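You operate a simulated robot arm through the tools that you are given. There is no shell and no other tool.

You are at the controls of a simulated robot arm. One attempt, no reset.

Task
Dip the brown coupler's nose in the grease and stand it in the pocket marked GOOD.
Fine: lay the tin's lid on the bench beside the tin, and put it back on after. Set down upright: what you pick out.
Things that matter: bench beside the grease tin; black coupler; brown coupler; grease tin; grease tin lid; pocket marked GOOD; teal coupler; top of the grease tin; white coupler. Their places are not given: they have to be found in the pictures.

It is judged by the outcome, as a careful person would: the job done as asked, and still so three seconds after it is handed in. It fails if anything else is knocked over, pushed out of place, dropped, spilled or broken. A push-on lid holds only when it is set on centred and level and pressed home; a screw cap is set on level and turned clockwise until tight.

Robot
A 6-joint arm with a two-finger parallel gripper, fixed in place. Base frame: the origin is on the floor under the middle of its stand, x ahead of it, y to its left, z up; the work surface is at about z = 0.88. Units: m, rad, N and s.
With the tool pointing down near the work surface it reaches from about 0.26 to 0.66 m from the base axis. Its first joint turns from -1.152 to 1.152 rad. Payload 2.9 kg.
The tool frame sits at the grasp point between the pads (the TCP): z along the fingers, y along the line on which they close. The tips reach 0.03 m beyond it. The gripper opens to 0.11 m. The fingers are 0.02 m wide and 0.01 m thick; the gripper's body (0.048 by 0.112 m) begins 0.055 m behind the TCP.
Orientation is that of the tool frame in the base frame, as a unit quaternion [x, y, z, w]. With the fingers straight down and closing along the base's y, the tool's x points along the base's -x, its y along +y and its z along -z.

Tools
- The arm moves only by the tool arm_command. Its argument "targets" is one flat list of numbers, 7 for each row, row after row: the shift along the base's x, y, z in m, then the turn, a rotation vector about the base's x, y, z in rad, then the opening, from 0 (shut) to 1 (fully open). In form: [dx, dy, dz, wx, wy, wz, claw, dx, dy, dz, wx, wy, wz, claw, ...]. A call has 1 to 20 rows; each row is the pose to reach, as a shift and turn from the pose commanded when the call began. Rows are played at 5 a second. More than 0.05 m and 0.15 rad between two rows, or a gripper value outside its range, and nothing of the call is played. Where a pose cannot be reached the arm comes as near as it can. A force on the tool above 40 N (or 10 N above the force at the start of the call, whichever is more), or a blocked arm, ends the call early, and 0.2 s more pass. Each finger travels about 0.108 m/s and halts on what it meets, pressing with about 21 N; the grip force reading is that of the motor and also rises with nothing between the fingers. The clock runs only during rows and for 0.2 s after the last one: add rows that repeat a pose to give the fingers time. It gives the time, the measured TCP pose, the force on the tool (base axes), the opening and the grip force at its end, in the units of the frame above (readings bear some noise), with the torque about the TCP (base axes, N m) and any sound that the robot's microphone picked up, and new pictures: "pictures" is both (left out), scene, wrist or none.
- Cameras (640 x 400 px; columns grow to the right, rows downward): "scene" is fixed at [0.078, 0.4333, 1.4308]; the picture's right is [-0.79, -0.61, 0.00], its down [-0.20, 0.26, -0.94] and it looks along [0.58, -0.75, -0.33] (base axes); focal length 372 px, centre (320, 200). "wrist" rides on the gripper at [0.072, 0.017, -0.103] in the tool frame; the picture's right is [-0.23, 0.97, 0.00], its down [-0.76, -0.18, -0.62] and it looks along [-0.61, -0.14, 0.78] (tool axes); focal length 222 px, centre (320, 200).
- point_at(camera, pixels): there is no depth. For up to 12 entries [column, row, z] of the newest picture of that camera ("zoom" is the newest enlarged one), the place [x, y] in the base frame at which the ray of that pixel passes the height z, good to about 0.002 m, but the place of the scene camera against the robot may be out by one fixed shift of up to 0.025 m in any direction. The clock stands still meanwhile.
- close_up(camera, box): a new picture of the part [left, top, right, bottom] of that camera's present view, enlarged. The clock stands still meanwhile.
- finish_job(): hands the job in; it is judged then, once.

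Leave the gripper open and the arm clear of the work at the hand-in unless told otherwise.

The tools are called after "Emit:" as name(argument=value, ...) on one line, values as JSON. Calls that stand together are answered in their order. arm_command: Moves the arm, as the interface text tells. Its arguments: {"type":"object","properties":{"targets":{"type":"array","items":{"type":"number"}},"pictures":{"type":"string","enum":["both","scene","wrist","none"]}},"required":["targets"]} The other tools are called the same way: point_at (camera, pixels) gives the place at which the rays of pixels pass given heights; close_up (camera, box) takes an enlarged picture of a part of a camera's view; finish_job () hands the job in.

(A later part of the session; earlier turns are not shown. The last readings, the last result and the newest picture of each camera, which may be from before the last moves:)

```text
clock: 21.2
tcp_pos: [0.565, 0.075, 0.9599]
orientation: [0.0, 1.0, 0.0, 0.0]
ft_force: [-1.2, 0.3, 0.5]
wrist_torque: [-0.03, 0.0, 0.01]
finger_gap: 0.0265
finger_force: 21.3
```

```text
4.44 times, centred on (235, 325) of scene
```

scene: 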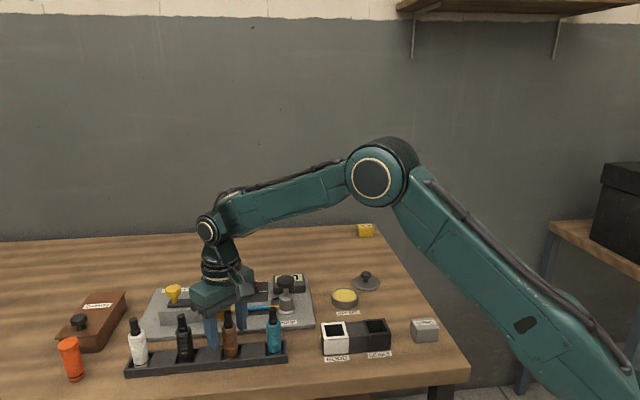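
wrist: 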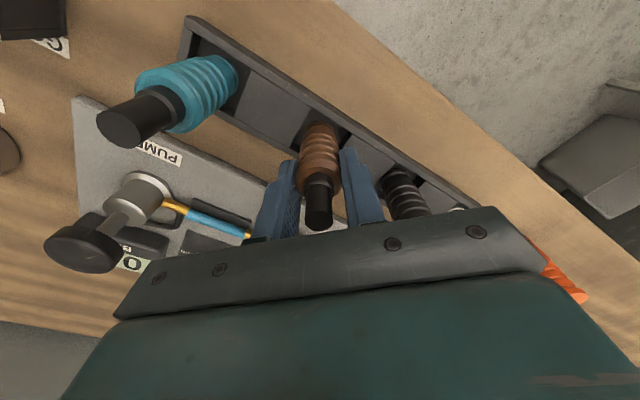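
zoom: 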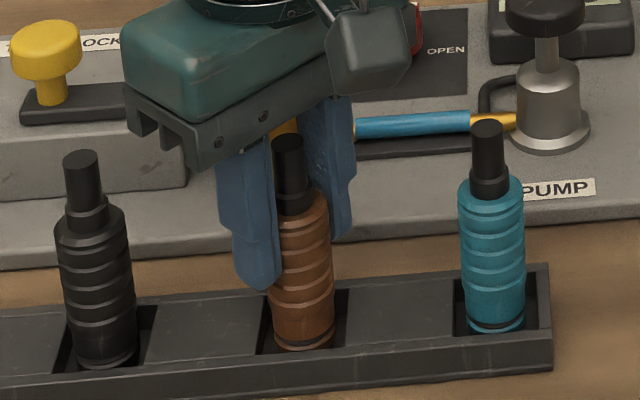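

Firm grip on the brown body (gap 0.0265). I'll lift straight up 13 cm.

Emit:
arm_command(targets=[0, 0, 0.01, 0, 0, 0, 0, 0, 0, 0.025, 0, 0, 0, 0, 0, 0, 0.05, 0, 0, 0, 0, 0, 0, 0.08, 0, 0, 0, 0, 0, 0, 0.11, 0, 0, 0, 0, 0, 0, 0.13, 0, 0, 0, 0, 0, 0, 0.13, 0, 0, 0, 0, 0, 0, 0.13, 0, 0, 0, 0], pictures="both")

Emit:
close_up(camera="wrist", box=[240, 80, 400, 220])

Emit:
close_up(camera="scene", box=[180, 220, 300, 370])

```text
clock: 23.0
tcp_pos: [0.5638, 0.0742, 1.0924]
orientation: [0.0, 1.0, 0.0, 0.0]
ft_force: [0.5, 0.5, -0.7]
wrist_torque: [0.0, 0.03, -0.01]
finger_gap: 0.0265
finger_force: 20.5
```

scene: 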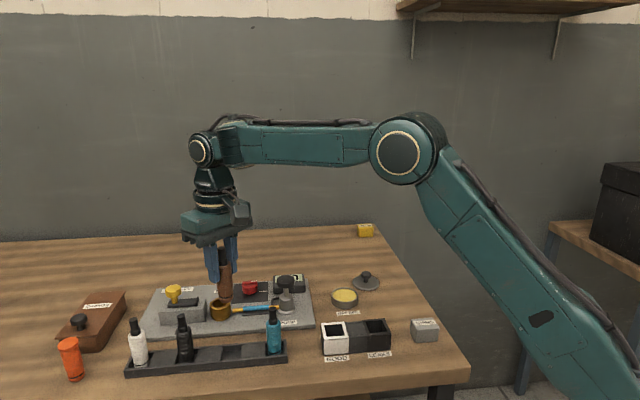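
wrist: 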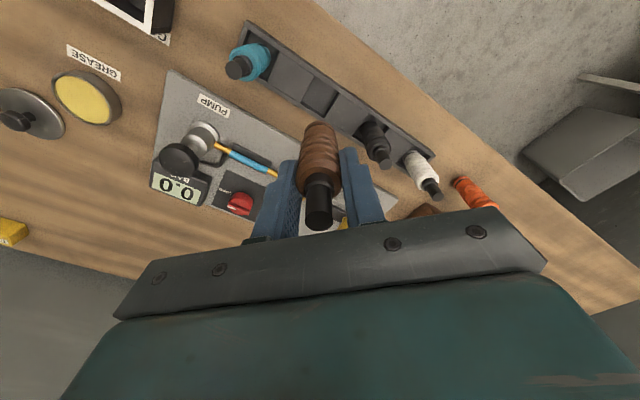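

```text
2.86 times, centred on (320, 150) of wrist
```

zoom: 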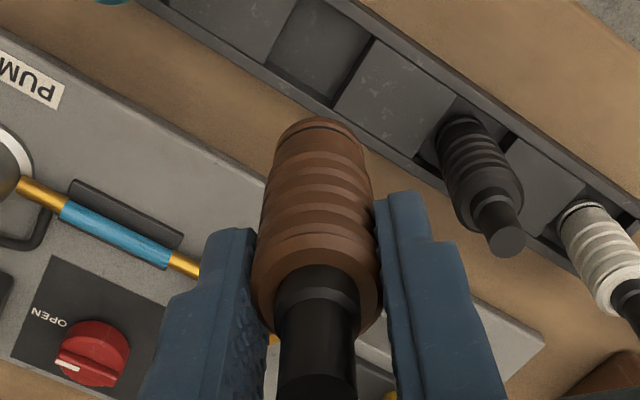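

```text
2.67 times, centred on (240, 295) of scene
```

zoom: 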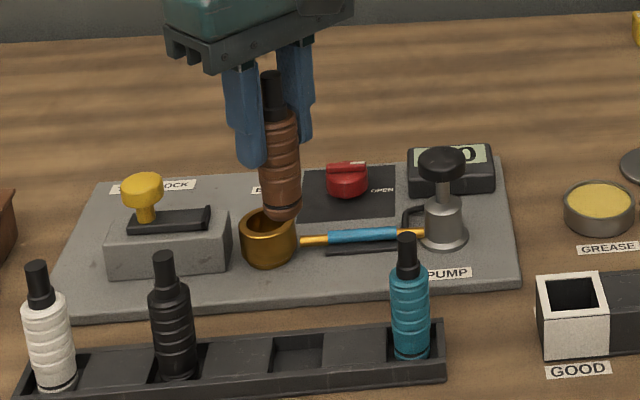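

The coupler is held upright and the rack's others are untouched. Next I'll carry it high over the board to above the tin at about (0.4945, -0.2145).

Emit:
arm_command(targets=[-0.005, -0.03, 0, 0, 0, 0, 0, -0.015, -0.07, 0, 0, 0, 0, 0, -0.025, -0.11, 0, 0, 0, 0, 0, -0.035, -0.15, 0, 0, 0, 0, 0, -0.045, -0.19, 0, 0, 0, 0, 0, -0.055, -0.23, 0, 0, 0, 0, 0, -0.065, -0.265, 0, 0, 0, 0, 0, -0.0705, -0.2895, 0, 0, 0, 0, 0, -0.0705, -0.2895, 0, 0, 0, 0, 0, -0.0705, -0.2895, 0, 0, 0, 0, 0], pictures="both")

Emit:
close_up(camera="wrist", box=[240, 60, 400, 200])

Emit:
close_up(camera="scene", box=[310, 210, 390, 320])

```text
clock: 25.2
tcp_pos: [0.4939, -0.2152, 1.0918]
orientation: [0.0, 1.0, -0.001, 0.0]
ft_force: [-0.9, 0.1, -0.7]
wrist_torque: [-0.01, -0.02, 0.0]
finger_gap: 0.0265
finger_force: 21.0
```

scene: 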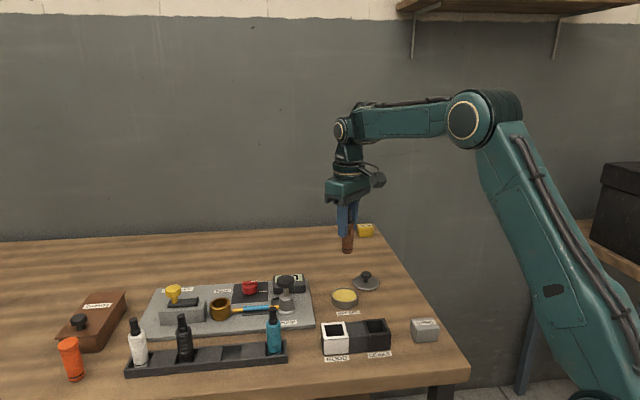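
wrist: 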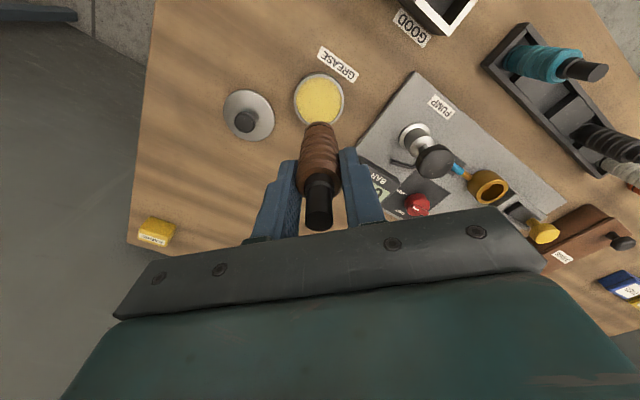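

```text
2.86 times, centred on (320, 130) of wrist
```

zoom: 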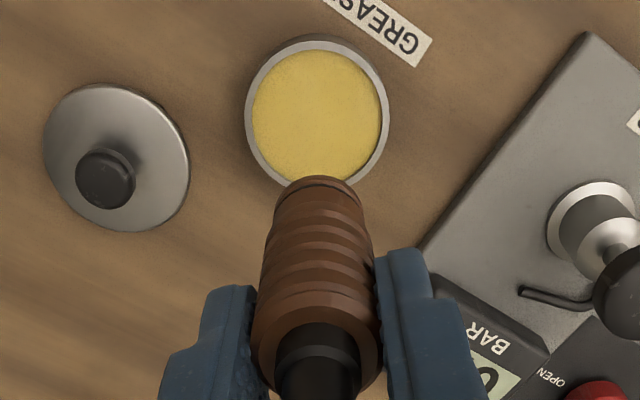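

```text
3.64 times, centred on (350, 265) of scene
```

zoom: 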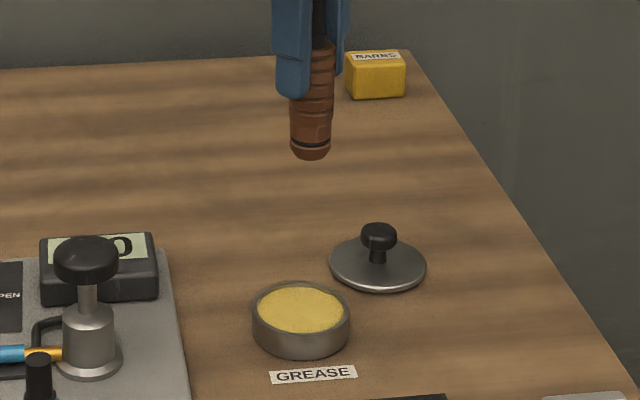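

Coupler is centred over the tin, its bottom about 0.077 m below the TCP. I'll lower until the nose is about 1 cm above the grease and check alignment.

Emit:
arm_command(targets=[0, 0, -0.03, 0, 0, 0, 0, 0, 0, -0.06, 0, 0, 0, 0, 0, 0, -0.085, 0, 0, 0, 0, 0, 0, -0.1, 0, 0, 0, 0, 0, 0, -0.105, 0, 0, 0, 0, 0, 0, -0.105, 0, 0, 0, 0], pictures="both")

Emit:
close_up(camera="wrist", box=[240, 80, 400, 220])

Emit:
close_up(camera="scene", box=[315, 250, 379, 314])

```text
clock: 26.6
tcp_pos: [0.4947, -0.214, 0.9857]
orientation: [0.0, 1.0, 0.0, 0.0]
ft_force: [0.1, -0.1, -0.5]
wrist_torque: [-0.02, 0.03, -0.03]
finger_gap: 0.0265
finger_force: 20.8
```

scene: 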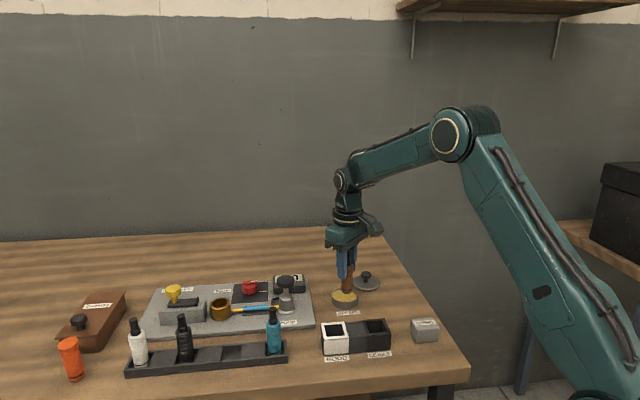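
wrist: 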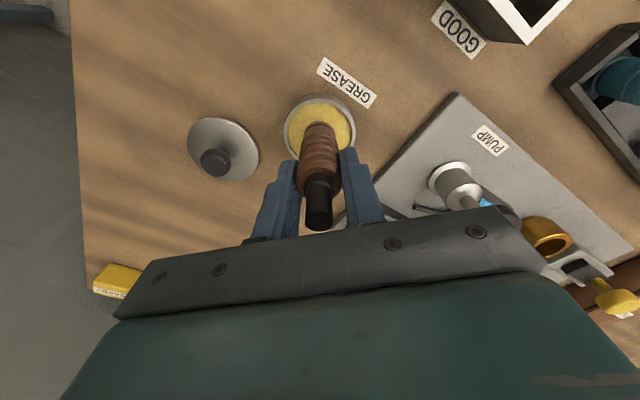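

```text
2.86 times, centred on (320, 150) of wrist
```

zoom: 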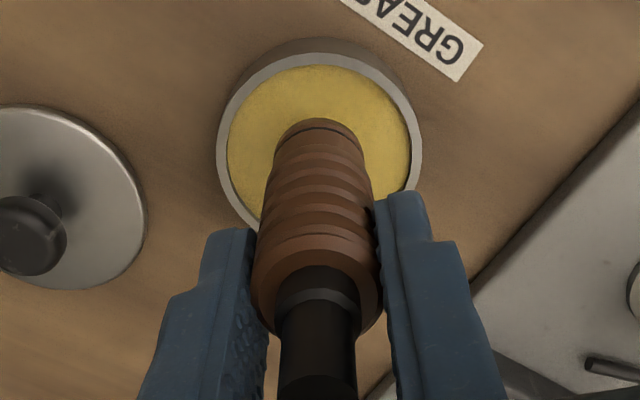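

```text
6.25 times, centred on (347, 282) of scene
```

zoom: 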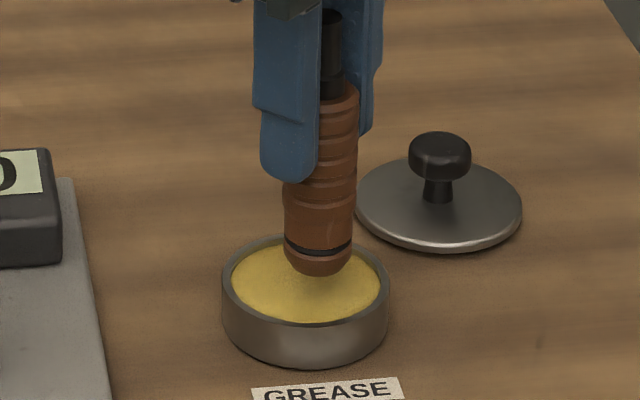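

The nose is centred above the grease. I'll lower 14 mm to reach the grease surface and look again.

Emit:
arm_command(targets=[0, 0, -0.005, 0, 0, 0, 0, 0, 0, -0.01, 0, 0, 0, 0, 0, 0, -0.014, 0, 0, 0, 0, 0, 0, -0.014, 0, 0, 0, 0], pictures="none")

Emit:
close_up(camera="scene", box=[315, 250, 379, 314])

Emit:
close_up(camera="wrist", box=[240, 80, 400, 220])

```text
clock: 27.6
tcp_pos: [0.4937, -0.2146, 0.9728]
orientation: [-0.001, 1.0, 0.0, 0.0]
ft_force: [-0.7, 1.3, 4.8]
wrist_torque: [0.1, 0.06, 0.02]
finger_gap: 0.0264
finger_force: 21.0
```

```text
6.25 times, centred on (347, 282) of scene
```

zoom: 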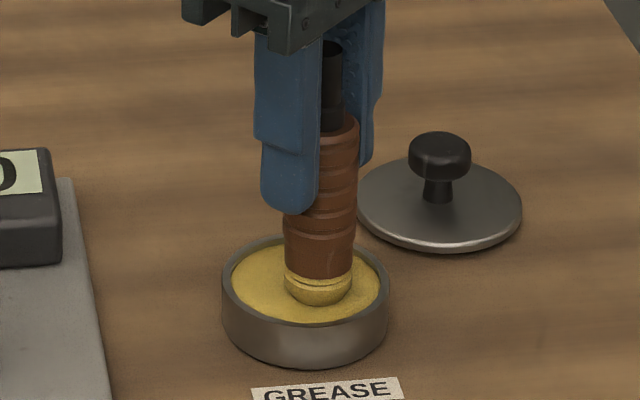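

```text
2.86 times, centred on (320, 150) of wrist
```

zoom: 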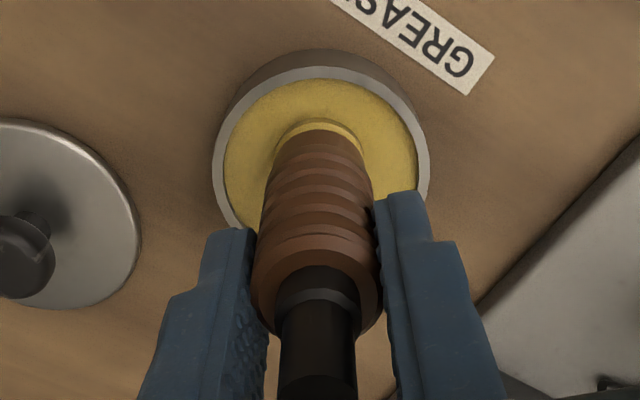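

The nose is coated yellow with grease and a light 4.8 N contact was felt: the dip is done. I'll lift straight up, then carry it toward the GOOD pocket at about (0.425, -0.075) at height.

Emit:
arm_command(targets=[0, 0, 0.01, 0, 0, 0, 0, 0, 0, 0.03, 0, 0, 0, 0, 0, 0, 0.06, 0, 0, 0, 0, 0, 0, 0.09, 0, 0, 0, 0, -0.01, 0.02, 0.12, 0, 0, 0, 0, -0.03, 0.06, 0.12, 0, 0, 0, 0, -0.05, 0.1, 0.12, 0, 0, 0, 0, -0.0695, 0.1395, 0.12, 0, 0, 0, 0, -0.0695, 0.1395, 0.12, 0, 0, 0, 0, -0.0695, 0.1395, 0.12, 0, 0, 0, 0], pictures="both")

Emit:
close_up(camera="wrist", box=[250, 40, 400, 190])

Emit:
close_up(camera="scene", box=[290, 220, 400, 370])

```text
clock: 29.8
tcp_pos: [0.4245, -0.0734, 1.0923]
orientation: [0.0, 1.0, 0.0, -0.001]
ft_force: [-1.2, -0.2, -0.8]
wrist_torque: [0.0, 0.01, -0.01]
finger_gap: 0.0263
finger_force: 21.0
```

scene: 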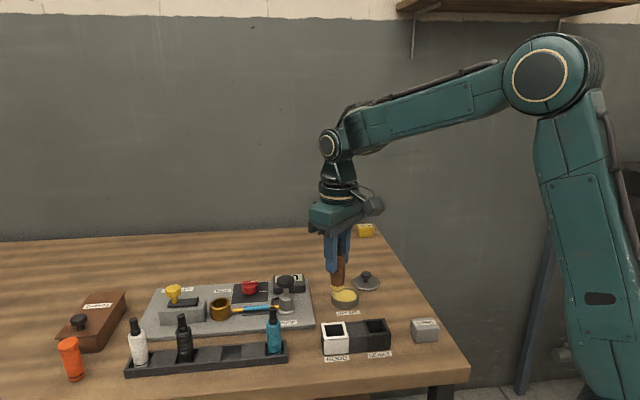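
wrist: 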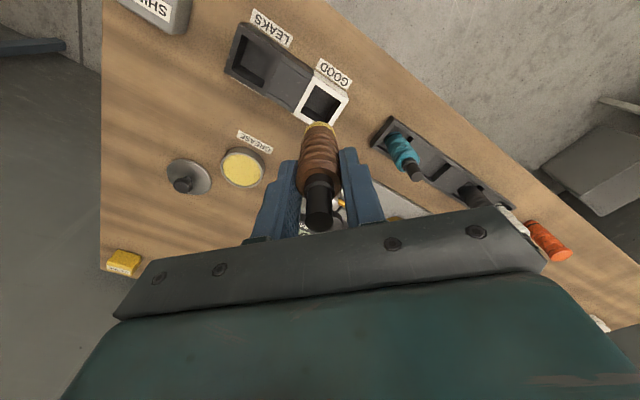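

```text
2.67 times, centred on (325, 115) of wrist
```

zoom: 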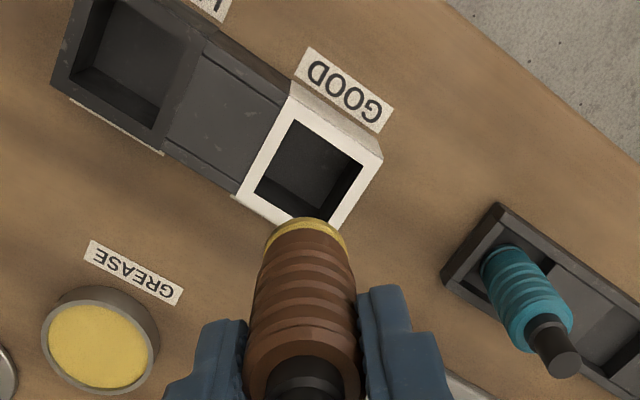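

```text
2.67 times, centred on (345, 295) of scene
```

zoom: 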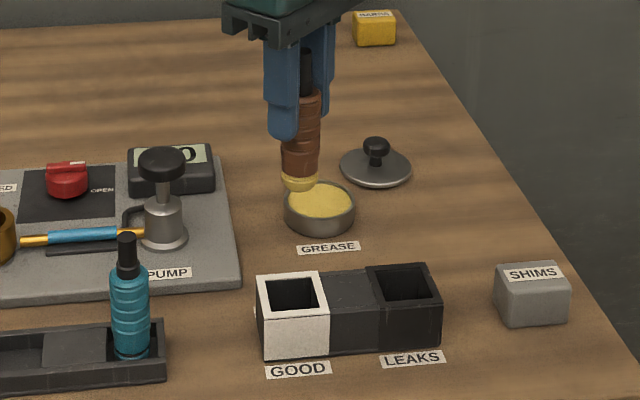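

The pocket's inner corners read (303,118), (363,163), (253,190) in the enlargement, so its centre is about pixel (320.5,106). I'll convert it.

Emit:
point_at(camera="wrist", pixels=[[320.5, 106, 0.91], [320.5, 106, 0.915], [320.5, 106, 0.92], [320.5, 106, 0.925], [318.6, 84.2, 0.915], [341.1, 101.1, 0.915], [299.9, 111.2, 0.915]])

Emit:
point_at(camera="scene", pixels=[[334.5, 330, 0.915], [344.5, 298, 0.897]])

```text
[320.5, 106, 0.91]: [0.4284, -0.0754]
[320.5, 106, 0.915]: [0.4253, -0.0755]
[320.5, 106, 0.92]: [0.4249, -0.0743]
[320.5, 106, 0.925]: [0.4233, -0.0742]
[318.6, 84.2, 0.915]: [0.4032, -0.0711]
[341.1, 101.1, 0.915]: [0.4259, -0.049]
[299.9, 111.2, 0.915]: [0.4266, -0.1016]
```

```text
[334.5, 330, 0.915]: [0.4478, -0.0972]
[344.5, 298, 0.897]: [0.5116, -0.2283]
```

The pocket centre comes out at about (0.4245, -0.0745) with its top near 0.92; the hand is already there. I'll lower until the nose is about 1 cm above the pocket and check alignment.

Emit:
arm_command(targets=[0, 0, -0.03, 0, 0, 0, 0, 0, 0, -0.06, 0, 0, 0, 0, 0, 0, -0.077, 0, 0, 0, 0, 0, 0, -0.083, 0, 0, 0, 0, 0, 0, -0.083, 0, 0, 0, 0, 0, 0, -0.083, 0, 0, 0, 0], pictures="both")

Emit:
close_up(camera="wrist", box=[250, 60, 390, 200])

Emit:
close_up(camera="scene", box=[305, 270, 385, 370])

```text
clock: 31.2
tcp_pos: [0.4242, -0.0756, 1.0081]
orientation: [0.0, 1.0, -0.001, 0.0]
ft_force: [0.4, -0.8, -1.3]
wrist_torque: [0.0, -0.02, -0.01]
finger_gap: 0.0265
finger_force: 20.7
```

scene: 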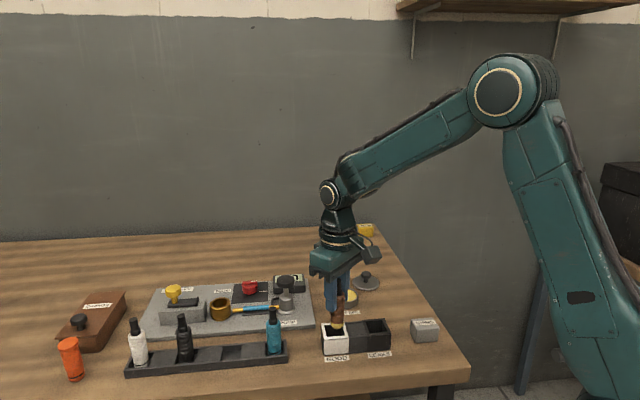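
wrist: 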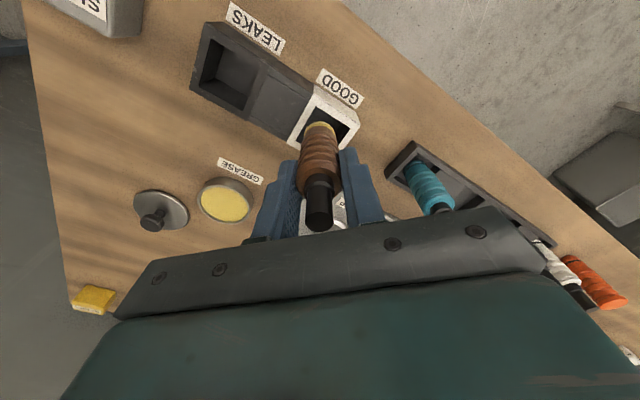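

```text
2.86 times, centred on (320, 130) of wrist
```

zoom: 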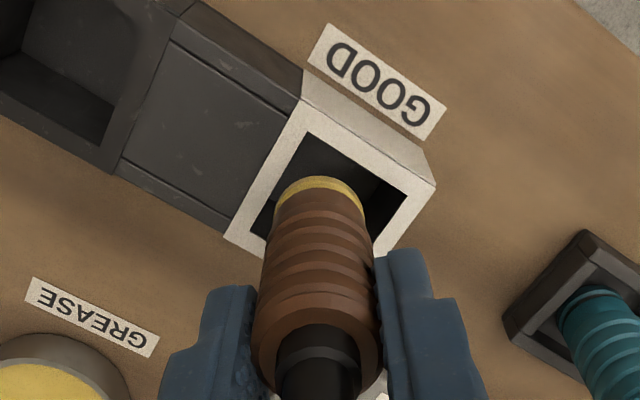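

```text
4.00 times, centred on (345, 320) of scene
```

zoom: 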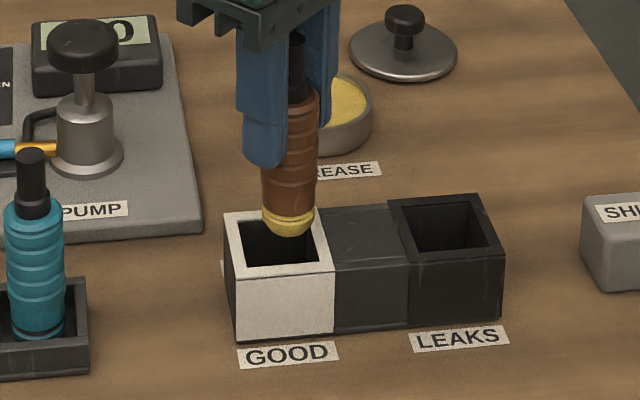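

Both views hint that the pocket is a few mm toward +x/+y from the nose. I'll enlarge further to measure before entering.

Emit:
close_up(camera="wrist", box=[285, 85, 375, 165])

Emit:
close_up(camera="scene", box=[315, 305, 367, 357])

```text
5.00 times, centred on (330, 125) of wrist
```

zoom: 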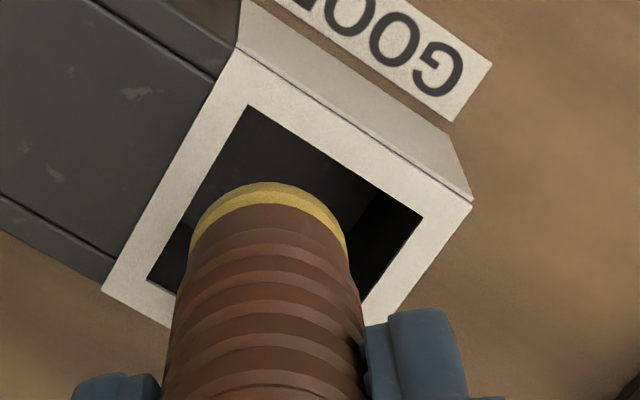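

```text
7.69 times, centred on (341, 331) of scene
```

zoom: 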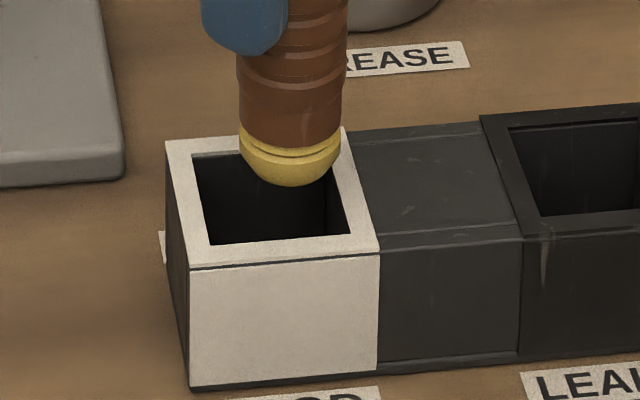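

Inner corners in the wrist picture: right (350.6,128.4), left (295.4,141), top (315.6,106). I'll convert them at candidate heights.

Emit:
point_at(camera="wrist", pixels=[[350.6, 128.4, 0.915], [295.4, 141, 0.915], [315.6, 106, 0.915], [350.6, 128.4, 0.92], [295.4, 141, 0.92], [315.6, 106, 0.92], [350.6, 128.4, 0.925], [295.4, 141, 0.925], [315.6, 106, 0.925], [360.4, 126.6, 0.92], [286.4, 143, 0.92], [313.6, 94.4, 0.92]])

Emit:
point_at(camera="scene", pixels=[[324.5, 325.5, 0.92], [344.9, 335.3, 0.92], [326.7, 336.7, 0.92], [337.1, 326.3, 0.933], [323.5, 340.3, 0.92], [348.8, 337.9, 0.92], [348.8, 354.4, 0.88], [324.1, 355.2, 0.88]])

```text
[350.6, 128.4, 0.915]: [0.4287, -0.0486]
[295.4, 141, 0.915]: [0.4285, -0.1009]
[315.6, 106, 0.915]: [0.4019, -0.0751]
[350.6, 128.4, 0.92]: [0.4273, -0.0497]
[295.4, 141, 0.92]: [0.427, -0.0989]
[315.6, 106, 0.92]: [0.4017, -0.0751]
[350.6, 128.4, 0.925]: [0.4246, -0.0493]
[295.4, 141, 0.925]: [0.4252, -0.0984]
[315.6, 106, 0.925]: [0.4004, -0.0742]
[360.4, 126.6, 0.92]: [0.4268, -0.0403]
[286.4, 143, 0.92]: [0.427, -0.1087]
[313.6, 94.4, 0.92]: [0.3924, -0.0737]
```

```text
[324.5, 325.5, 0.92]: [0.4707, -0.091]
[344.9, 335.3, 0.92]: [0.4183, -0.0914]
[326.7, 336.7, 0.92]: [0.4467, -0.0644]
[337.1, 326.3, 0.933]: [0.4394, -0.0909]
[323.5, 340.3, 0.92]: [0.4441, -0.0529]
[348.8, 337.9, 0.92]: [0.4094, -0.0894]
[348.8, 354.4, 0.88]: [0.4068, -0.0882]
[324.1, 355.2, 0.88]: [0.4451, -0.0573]
```

I'll check where the tool axis itself (pixel (320,130) at z 0.92) and the nose fall in the same measure.

Emit:
point_at(camera="wrist", pixels=[[320, 130, 0.92], [320, 136, 0.933], [320, 189, 1.01], [319.6, 121.4, 0.933], [305, 125, 0.938], [334.4, 125, 0.938]])

```text
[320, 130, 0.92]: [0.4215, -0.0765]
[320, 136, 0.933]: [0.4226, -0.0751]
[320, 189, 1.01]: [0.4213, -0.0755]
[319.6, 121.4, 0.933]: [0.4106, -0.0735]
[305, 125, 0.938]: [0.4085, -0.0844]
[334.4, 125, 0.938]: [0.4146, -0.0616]
```

In the same measure the tool axis reads (0.422, -0.0757) and the pocket centre (0.427, -0.0743), so I need about +5 mm in x and +1.5 mm in y. I'll shift and re-check.

Emit:
arm_command(targets=[0.0025, 0.0008, 0, 0, 0, 0, 0, 0.0048, 0.0015, 0, 0, 0, 0, 0, 0.0048, 0.0015, 0, 0, 0, 0, 0, 0.0048, 0.0015, 0, 0, 0, 0, 0], pictures="wrist")

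Emit:
close_up(camera="wrist", box=[285, 85, 375, 165])

Emit:
close_up(camera="scene", box=[315, 305, 367, 357])

```text
clock: 32.2
tcp_pos: [0.4278, -0.0745, 1.0085]
orientation: [0.0, 1.0, 0.0, 0.0]
ft_force: [-0.5, 1.1, -1.2]
wrist_torque: [0.01, 0.03, -0.01]
finger_gap: 0.0264
finger_force: 20.7
```

wrist: 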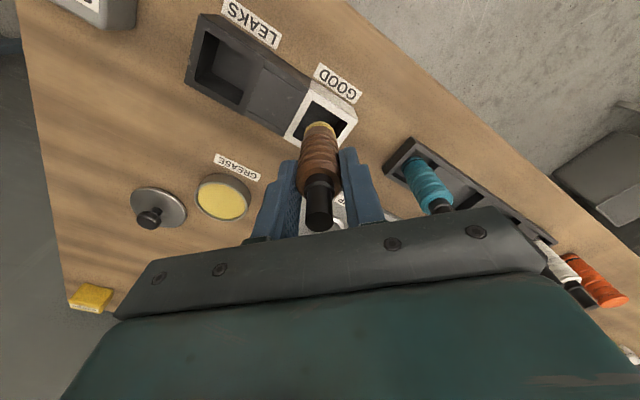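

```text
5.00 times, centred on (330, 125) of wrist
```

zoom: 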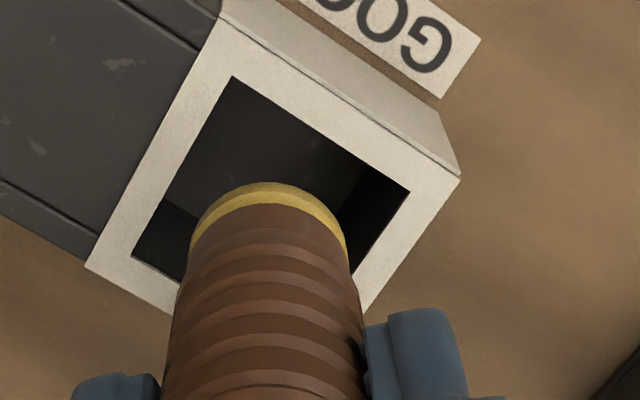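

```text
7.69 times, centred on (341, 331) of scene
```

zoom: 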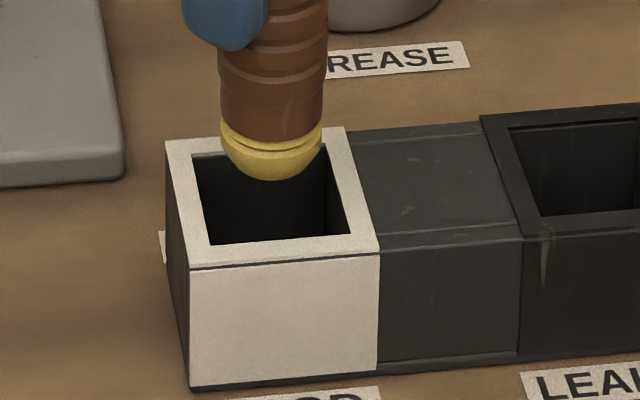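

Now the nose is centred over the pocket in both views. I'll lower into it in small steps, watching the force.

Emit:
arm_command(targets=[0, 0, -0.006, 0, 0, 0, 0, 0, 0, -0.012, 0, 0, 0, 0, 0, 0, -0.018, 0, 0, 0, 0, 0, 0, -0.024, 0, 0, 0, 0, 0, 0, -0.028, 0, 0, 0, 0, 0, 0, -0.028, 0, 0, 0, 0], pictures="none")

Emit:
close_up(camera="scene", box=[305, 285, 375, 365])

Emit:
close_up(camera="wrist", box=[265, 85, 375, 185])

```text
clock: 33.6
tcp_pos: [0.43, -0.0718, 0.9817]
orientation: [0.001, 1.0, -0.001, 0.0]
ft_force: [-0.7, 0.3, -0.1]
wrist_torque: [0.03, 0.03, 0.02]
finger_gap: 0.0266
finger_force: 21.2
```

```text
5.00 times, centred on (340, 325) of scene
```

zoom: 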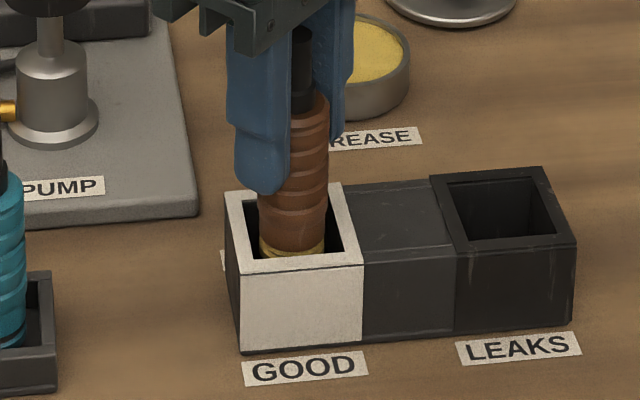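

```text
4.00 times, centred on (320, 135) of wrist
```

zoom: 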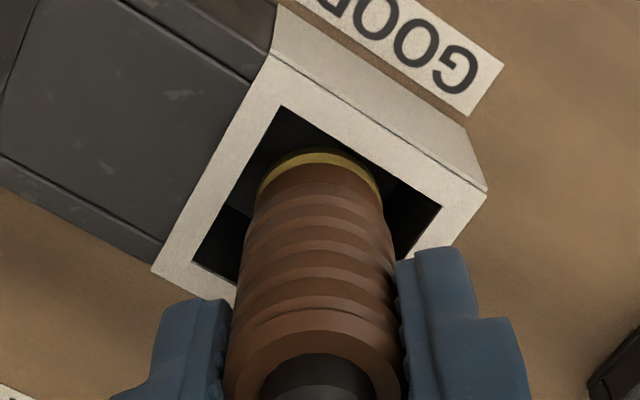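

The nose is inside the pocket without contact. I'll continue down until I feel the floor.

Emit:
arm_command(targets=[0, 0, -0.004, 0, 0, 0, 0, 0, 0, -0.008, 0, 0, 0, 0, 0, 0, -0.011, 0, 0, 0, 0, 0, 0, -0.013, 0, 0, 0, 0], pictures="none")

Emit:
close_up(camera="scene", box=[305, 285, 375, 365])

```text
clock: 34.6
tcp_pos: [0.4303, -0.0725, 0.969]
orientation: [0.001, 1.0, 0.0, 0.0]
ft_force: [0.2, -0.5, 0.2]
wrist_torque: [0.0, -0.01, 0.04]
finger_gap: 0.0265
finger_force: 20.9
```

```text
5.00 times, centred on (340, 325) of scene
```

zoom: 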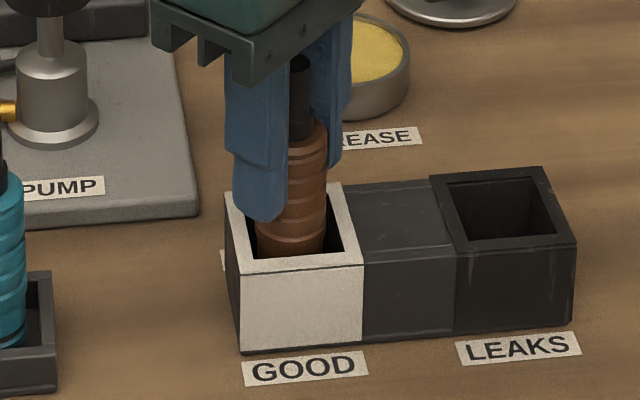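

Still free. Two millimetres at a time now.

Emit:
arm_command(targets=[0, 0, -0.001, 0, 0, 0, 0, 0, 0, -0.002, 0, 0, 0, 0, 0, 0, -0.003, 0, 0, 0, 0, 0, 0, -0.003, 0, 0, 0, 0], pictures="none")

```text
clock: 35.6
tcp_pos: [0.4303, -0.0738, 0.9647]
orientation: [0.0, 1.0, 0.0, 0.0]
ft_force: [0.9, 0.9, -1.1]
wrist_torque: [0.02, -0.02, -0.05]
finger_gap: 0.0266
finger_force: 20.8
```

No floor contact yet (z command 0.9662). Going down another 3 mm in 1 mm steps.

Emit:
arm_command(targets=[0, 0, -0.001, 0, 0, 0, 0, 0, 0, -0.002, 0, 0, 0, 0, 0, 0, -0.003, 0, 0, 0, 0, 0, 0, -0.003, 0, 0, 0, 0], pictures="none")

Emit:
close_up(camera="scene", box=[305, 285, 375, 365])

```text
clock: 36.6
tcp_pos: [0.4294, -0.0739, 0.9616]
orientation: [0.0, 1.0, 0.0, 0.0]
ft_force: [0.4, 0.2, -0.5]
wrist_torque: [-0.02, 0.03, -0.01]
finger_gap: 0.0264
finger_force: 20.9
```

```text
5.00 times, centred on (340, 325) of scene
```

zoom: 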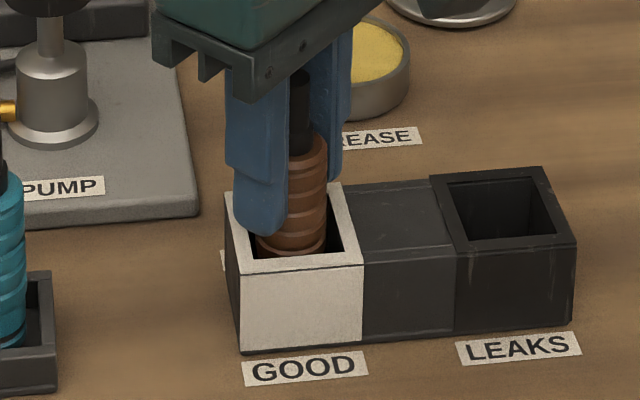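

Still no force (z 0.9632; tips about 1.3 cm above the rim). Another 3 mm.

Emit:
arm_command(targets=[0, 0, -0.001, 0, 0, 0, 0, 0, 0, -0.002, 0, 0, 0, 0, 0, 0, -0.002, 0, 0, 0, 0], pictures="none")

```text
clock: 37.4
tcp_pos: [0.4298, -0.0737, 0.9605]
orientation: [0.0, 1.0, 0.0, 0.001]
ft_force: [-0.3, -0.5, 8.0]
wrist_torque: [0.07, 0.01, -0.03]
finger_gap: 0.0266
finger_force: 21.0
```

Floor contact, 8 N. I'll back off 0.7 mm, open gently to about 5 cm and check that it stands before rising.

Emit:
arm_command(targets=[0, 0, 0.0007, 0, 0, 0, 0.2, 0, 0, 0.0007, 0, 0, 0, 0.27, 0, 0, 0.0007, 0, 0, 0, 0.34, 0, 0, 0.0007, 0, 0, 0, 0.42, 0, 0, 0.0007, 0, 0, 0, 0.48, 0, 0, 0.0007, 0, 0, 0, 0.48], pictures="both")

Emit:
close_up(camera="scene", box=[305, 285, 375, 365])

Emit:
close_up(camera="wrist", box=[245, 85, 395, 235])

```text
clock: 38.8
tcp_pos: [0.4299, -0.0746, 0.961]
orientation: [0.0, 1.0, 0.0, 0.0]
ft_force: [-0.1, -0.2, 0.4]
wrist_torque: [0.0, 0.04, -0.01]
finger_gap: 0.0529
finger_force: 0.0
```

scene: 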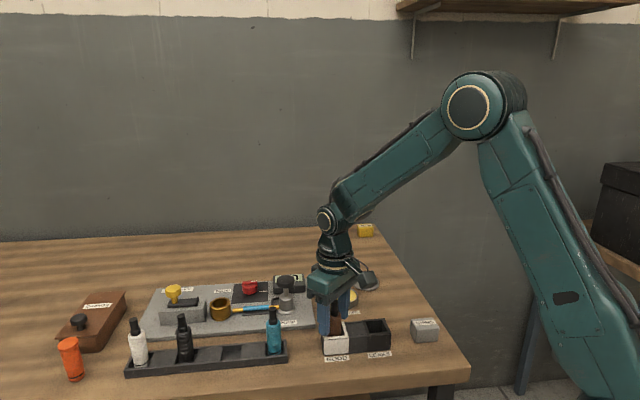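
wrist: 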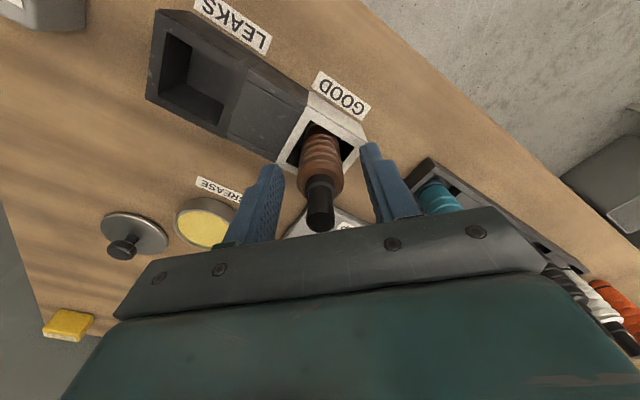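

```text
5.00 times, centred on (340, 325) of scene
```

zoom: 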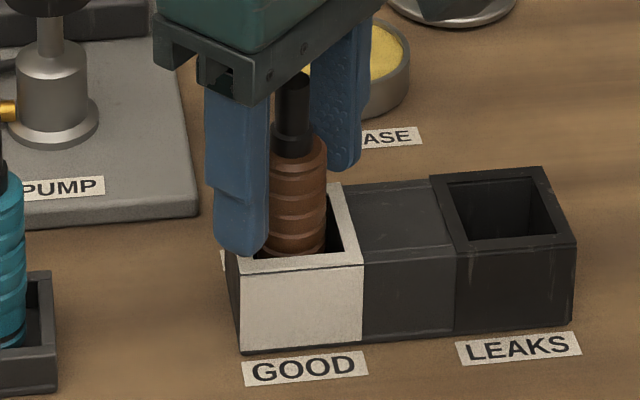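

```text
2.67 times, centred on (320, 160) of wrist
```

zoom: 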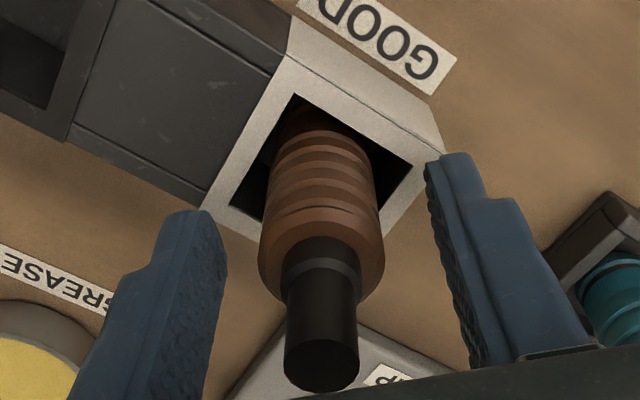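

The brown coupler stands upright in GOOD. I'll rise straight up, then travel to above the lid at (0.4953, -0.3142).

Emit:
arm_command(targets=[0, 0, 0.02, 0, 0, 0, 0.48, 0, 0, 0.05, 0, 0, 0, 0.48, 0, 0, 0.08, 0, 0, 0, 0.48, 0, 0, 0.11, 0, 0, 0, 0.48, 0.01, -0.035, 0.11, 0, 0, 0, 0.5, 0.02, -0.075, 0.11, 0, 0, 0, 0.5, 0.03, -0.115, 0.11, 0, 0, 0, 0.5, 0.04, -0.155, 0.11, 0, 0, 0, 0.5, 0.05, -0.195, 0.11, 0, 0, 0, 0.5, 0.06, -0.225, 0.09, 0, 0, 0, 0.5, 0.0655, -0.2407, 0.06, 0, 0, 0, 0.5, 0.0655, -0.2407, 0.05, 0, 0, 0, 0.5, 0.0655, -0.2407, 0.05, 0, 0, 0, 0.5, 0.0655, -0.2407, 0.05, 0, 0, 0, 0.5], pictures="both")

Emit:
close_up(camera="wrist", box=[260, 40, 480, 200])

Emit:
close_up(camera="scene", box=[300, 250, 410, 370])

```text
clock: 41.8
tcp_pos: [0.4942, -0.3143, 1.0102]
orientation: [0.0, 1.0, 0.0, 0.001]
ft_force: [0.7, -0.4, 0.0]
wrist_torque: [0.03, -0.02, -0.01]
finger_gap: 0.055
finger_force: 0.2
```

scene: 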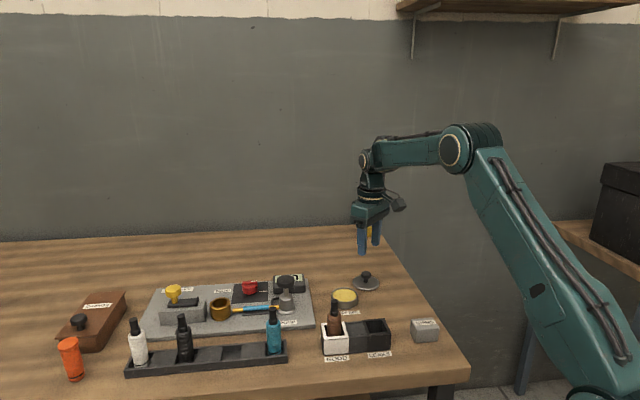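
wrist: 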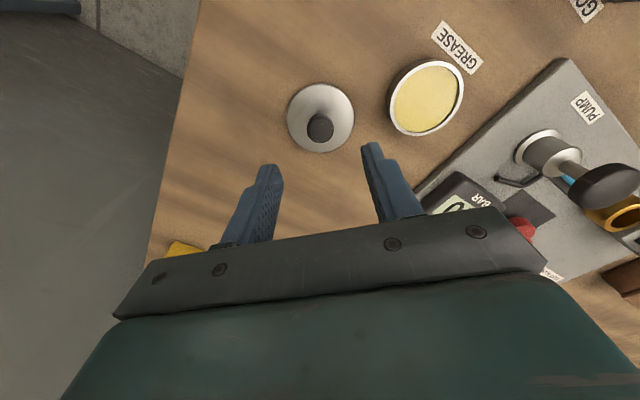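

```text
2.50 times, centred on (370, 120) of wrist
```

zoom: 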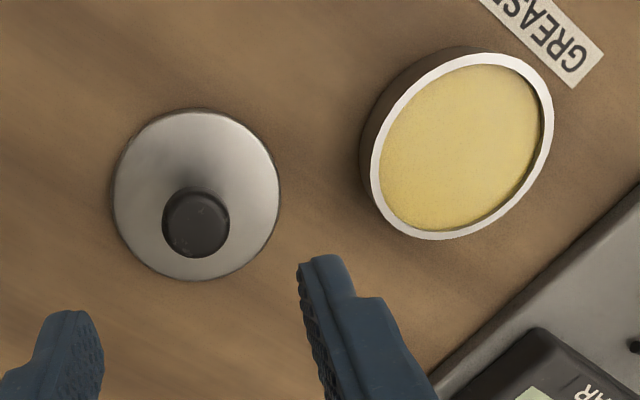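

```text
3.33 times, centred on (355, 310) of scene
```

zoom: 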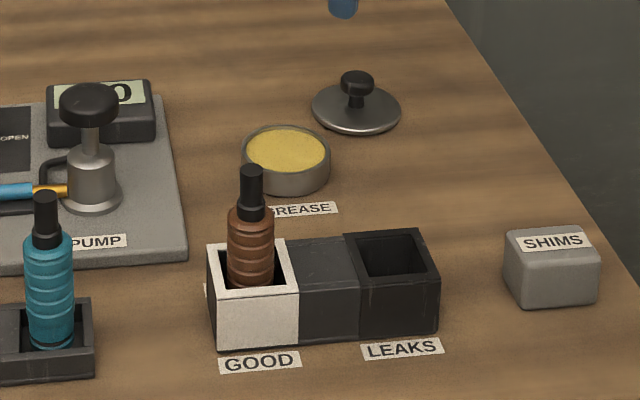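

Lid in the same place, coupler standing in GOOD. I'll descend over the knob to the height at which I let it go and close.

Emit:
arm_command(targets=[0, 0, -0.03, 0, 0, 0, 0.5, 0, 0, -0.06, 0, 0, 0, 0.5, 0, 0, -0.078, 0, 0, 0, 0.5, 0, 0, -0.0887, 0, 0, 0, 0.5, 0, 0, -0.0887, 0, 0, 0, 0.5, 0, 0, -0.0887, 0, 0, 0, 0.3, 0, 0, -0.0887, 0, 0, 0, 0.2, 0, 0, -0.0887, 0, 0, 0, 0.0, 0, 0, -0.0887, 0, 0, 0, 0.0], pictures="wrist")

Emit:
close_up(camera="scene", box=[335, 250, 395, 300])

Emit:
close_up(camera="wrist", box=[240, 80, 400, 220])

```text
clock: 43.8
tcp_pos: [0.4949, -0.3145, 0.9215]
orientation: [0.001, 1.0, 0.0, 0.0]
ft_force: [0.2, -0.3, 0.0]
wrist_torque: [-0.01, 0.02, 0.02]
finger_gap: 0.0241
finger_force: 21.4
```

wrist: 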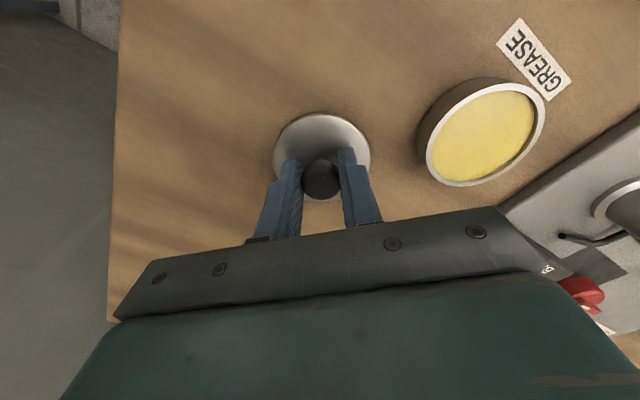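

```text
8.00 times, centred on (365, 275) of scene
```

zoom: 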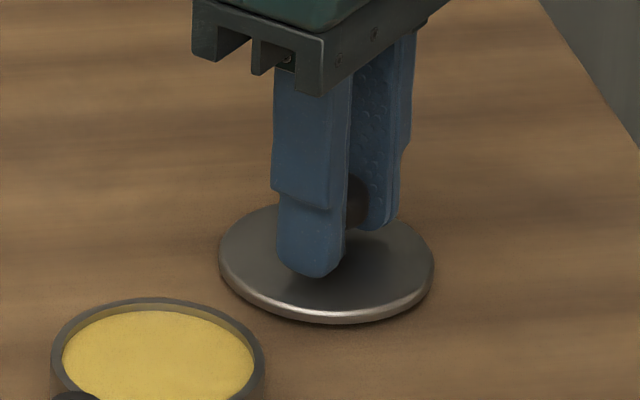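

```text
2.86 times, centred on (320, 150) of wrist
```

zoom: 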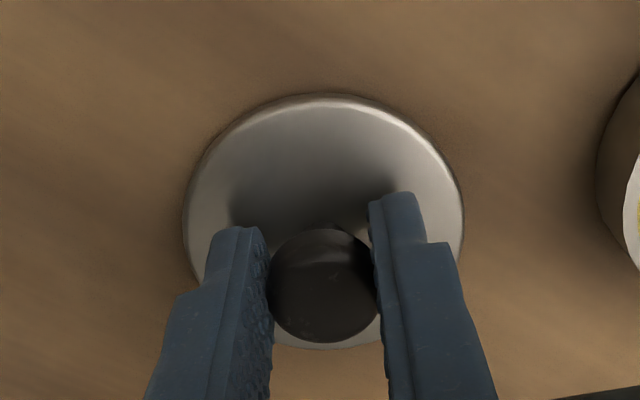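

Knob gripped again (gap 0.0241). I'll lift, carry it back over the tin and stop about 8 mm above the seat.

Emit:
arm_command(targets=[0, 0, 0.015, 0, 0, 0, 0, 0, 0, 0.04, 0, 0, 0, 0, 0, 0.015, 0.06, 0, 0, 0, 0, 0, 0.05, 0.062, 0, 0, 0, 0, 0, 0.085, 0.062, 0, 0, 0, 0, 0, 0.1, 0.055, 0, 0, 0, 0, 0, 0.1, 0.04, 0, 0, 0, 0, 0, 0.1, 0.028, 0, 0, 0, 0, 0, 0.1, 0.025, 0, 0, 0, 0, 0, 0.1, 0.025, 0, 0, 0, 0, 0, 0.1, 0.025, 0, 0, 0, 0], pictures="both")

Emit:
close_up(camera="scene", box=[315, 250, 379, 314])

Emit:
close_up(camera="wrist", box=[240, 80, 400, 220])

```text
clock: 46.2
tcp_pos: [0.4968, -0.214, 0.9465]
orientation: [0.0, 1.0, 0.0, 0.0]
ft_force: [0.0, -0.4, -1.1]
wrist_torque: [-0.01, 0.01, 0.01]
finger_gap: 0.0242
finger_force: 21.5
```

scene: 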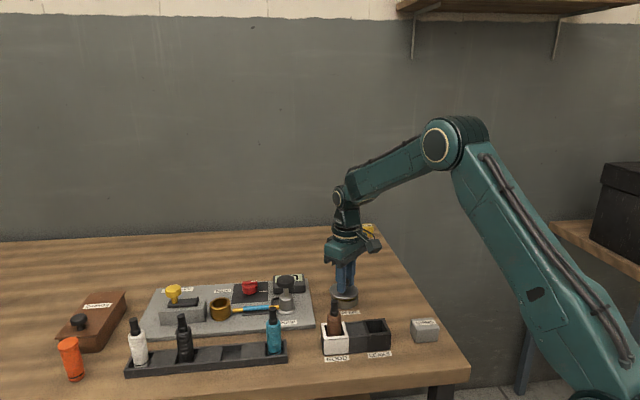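
wrist: 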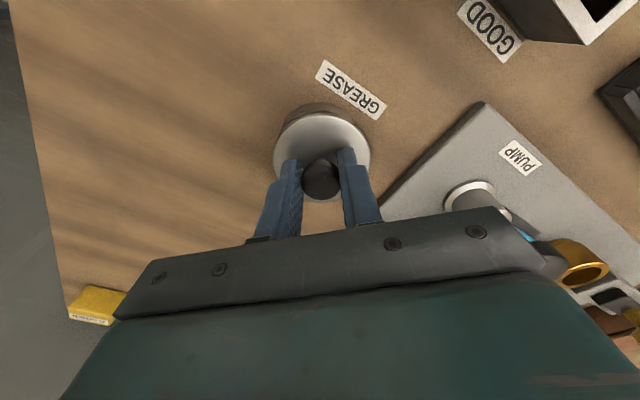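

```text
6.25 times, centred on (347, 282) of scene
```

zoom: 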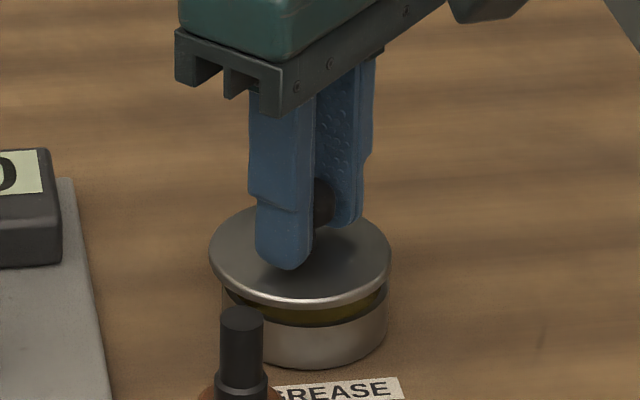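

```text
2.86 times, centred on (320, 150) of wrist
```

zoom: 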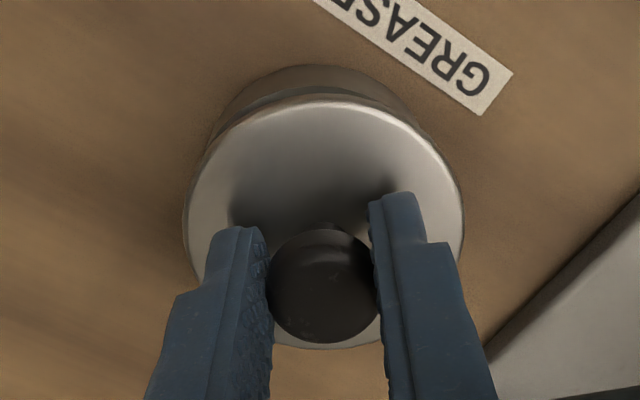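

The lid hangs level about 8 mm above the tin. I'll enlarge to check its centring over the tin.

Emit:
close_up(camera="scene", box=[329, 275, 365, 311])

Emit:
close_up(camera="wrist", box=[280, 90, 370, 170])

```text
11.11 times, centred on (347, 293) of scene
```

zoom: 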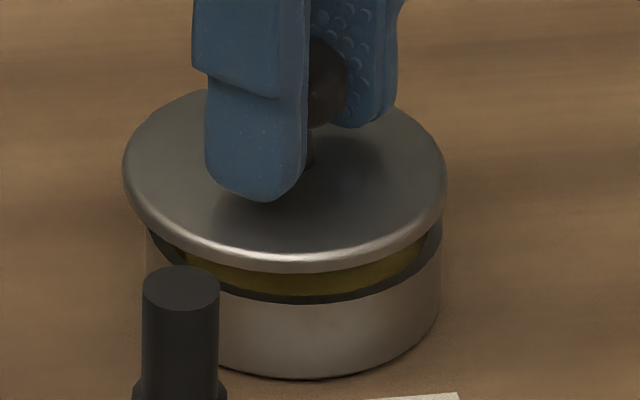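

```text
5.00 times, centred on (325, 130) of wrist
```

zoom: 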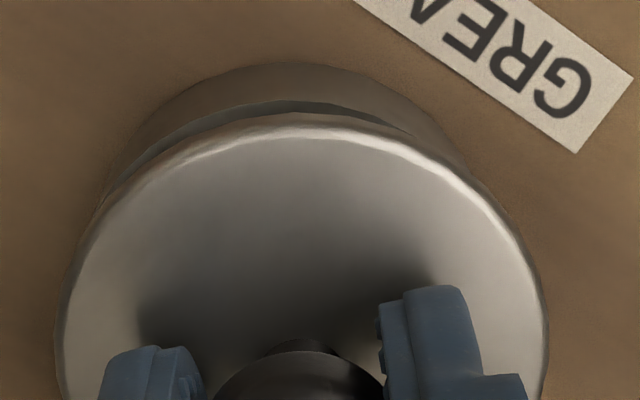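

The lid looks 2 mm or so off toward +x/+y. I'll measure the tin's base arc and the lid's outline in the same wrist picture.

Emit:
close_up(camera="wrist", box=[270, 90, 370, 210])

Emit:
point_at(camera="wrist", pixels=[[319, 102.6, 0.88], [301, 107.5, 0.88], [337, 106.4, 0.88], [321, 113.5, 0.908], [273, 158, 0.908], [371, 156, 0.908], [322, 202, 0.908], [320, 175, 0.91], [320, 189, 0.947]])

```text
3.33 times, centred on (320, 150) of wrist
```

zoom: 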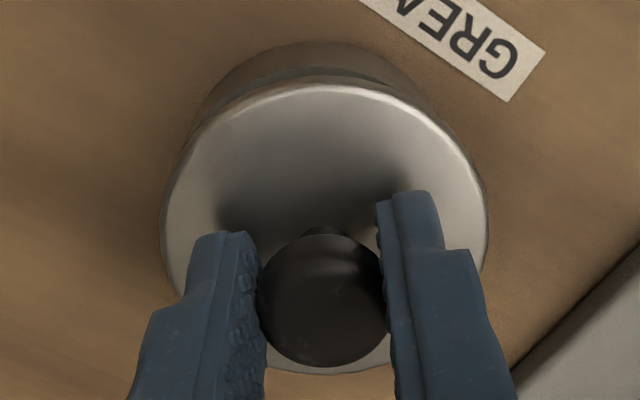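

```text
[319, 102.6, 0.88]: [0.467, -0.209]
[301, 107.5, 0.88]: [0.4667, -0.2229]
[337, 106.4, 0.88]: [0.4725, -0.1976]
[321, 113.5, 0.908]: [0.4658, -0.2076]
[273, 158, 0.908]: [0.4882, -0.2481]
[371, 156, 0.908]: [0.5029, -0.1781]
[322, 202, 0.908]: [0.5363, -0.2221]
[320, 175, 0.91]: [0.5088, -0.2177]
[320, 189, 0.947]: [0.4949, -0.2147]
```

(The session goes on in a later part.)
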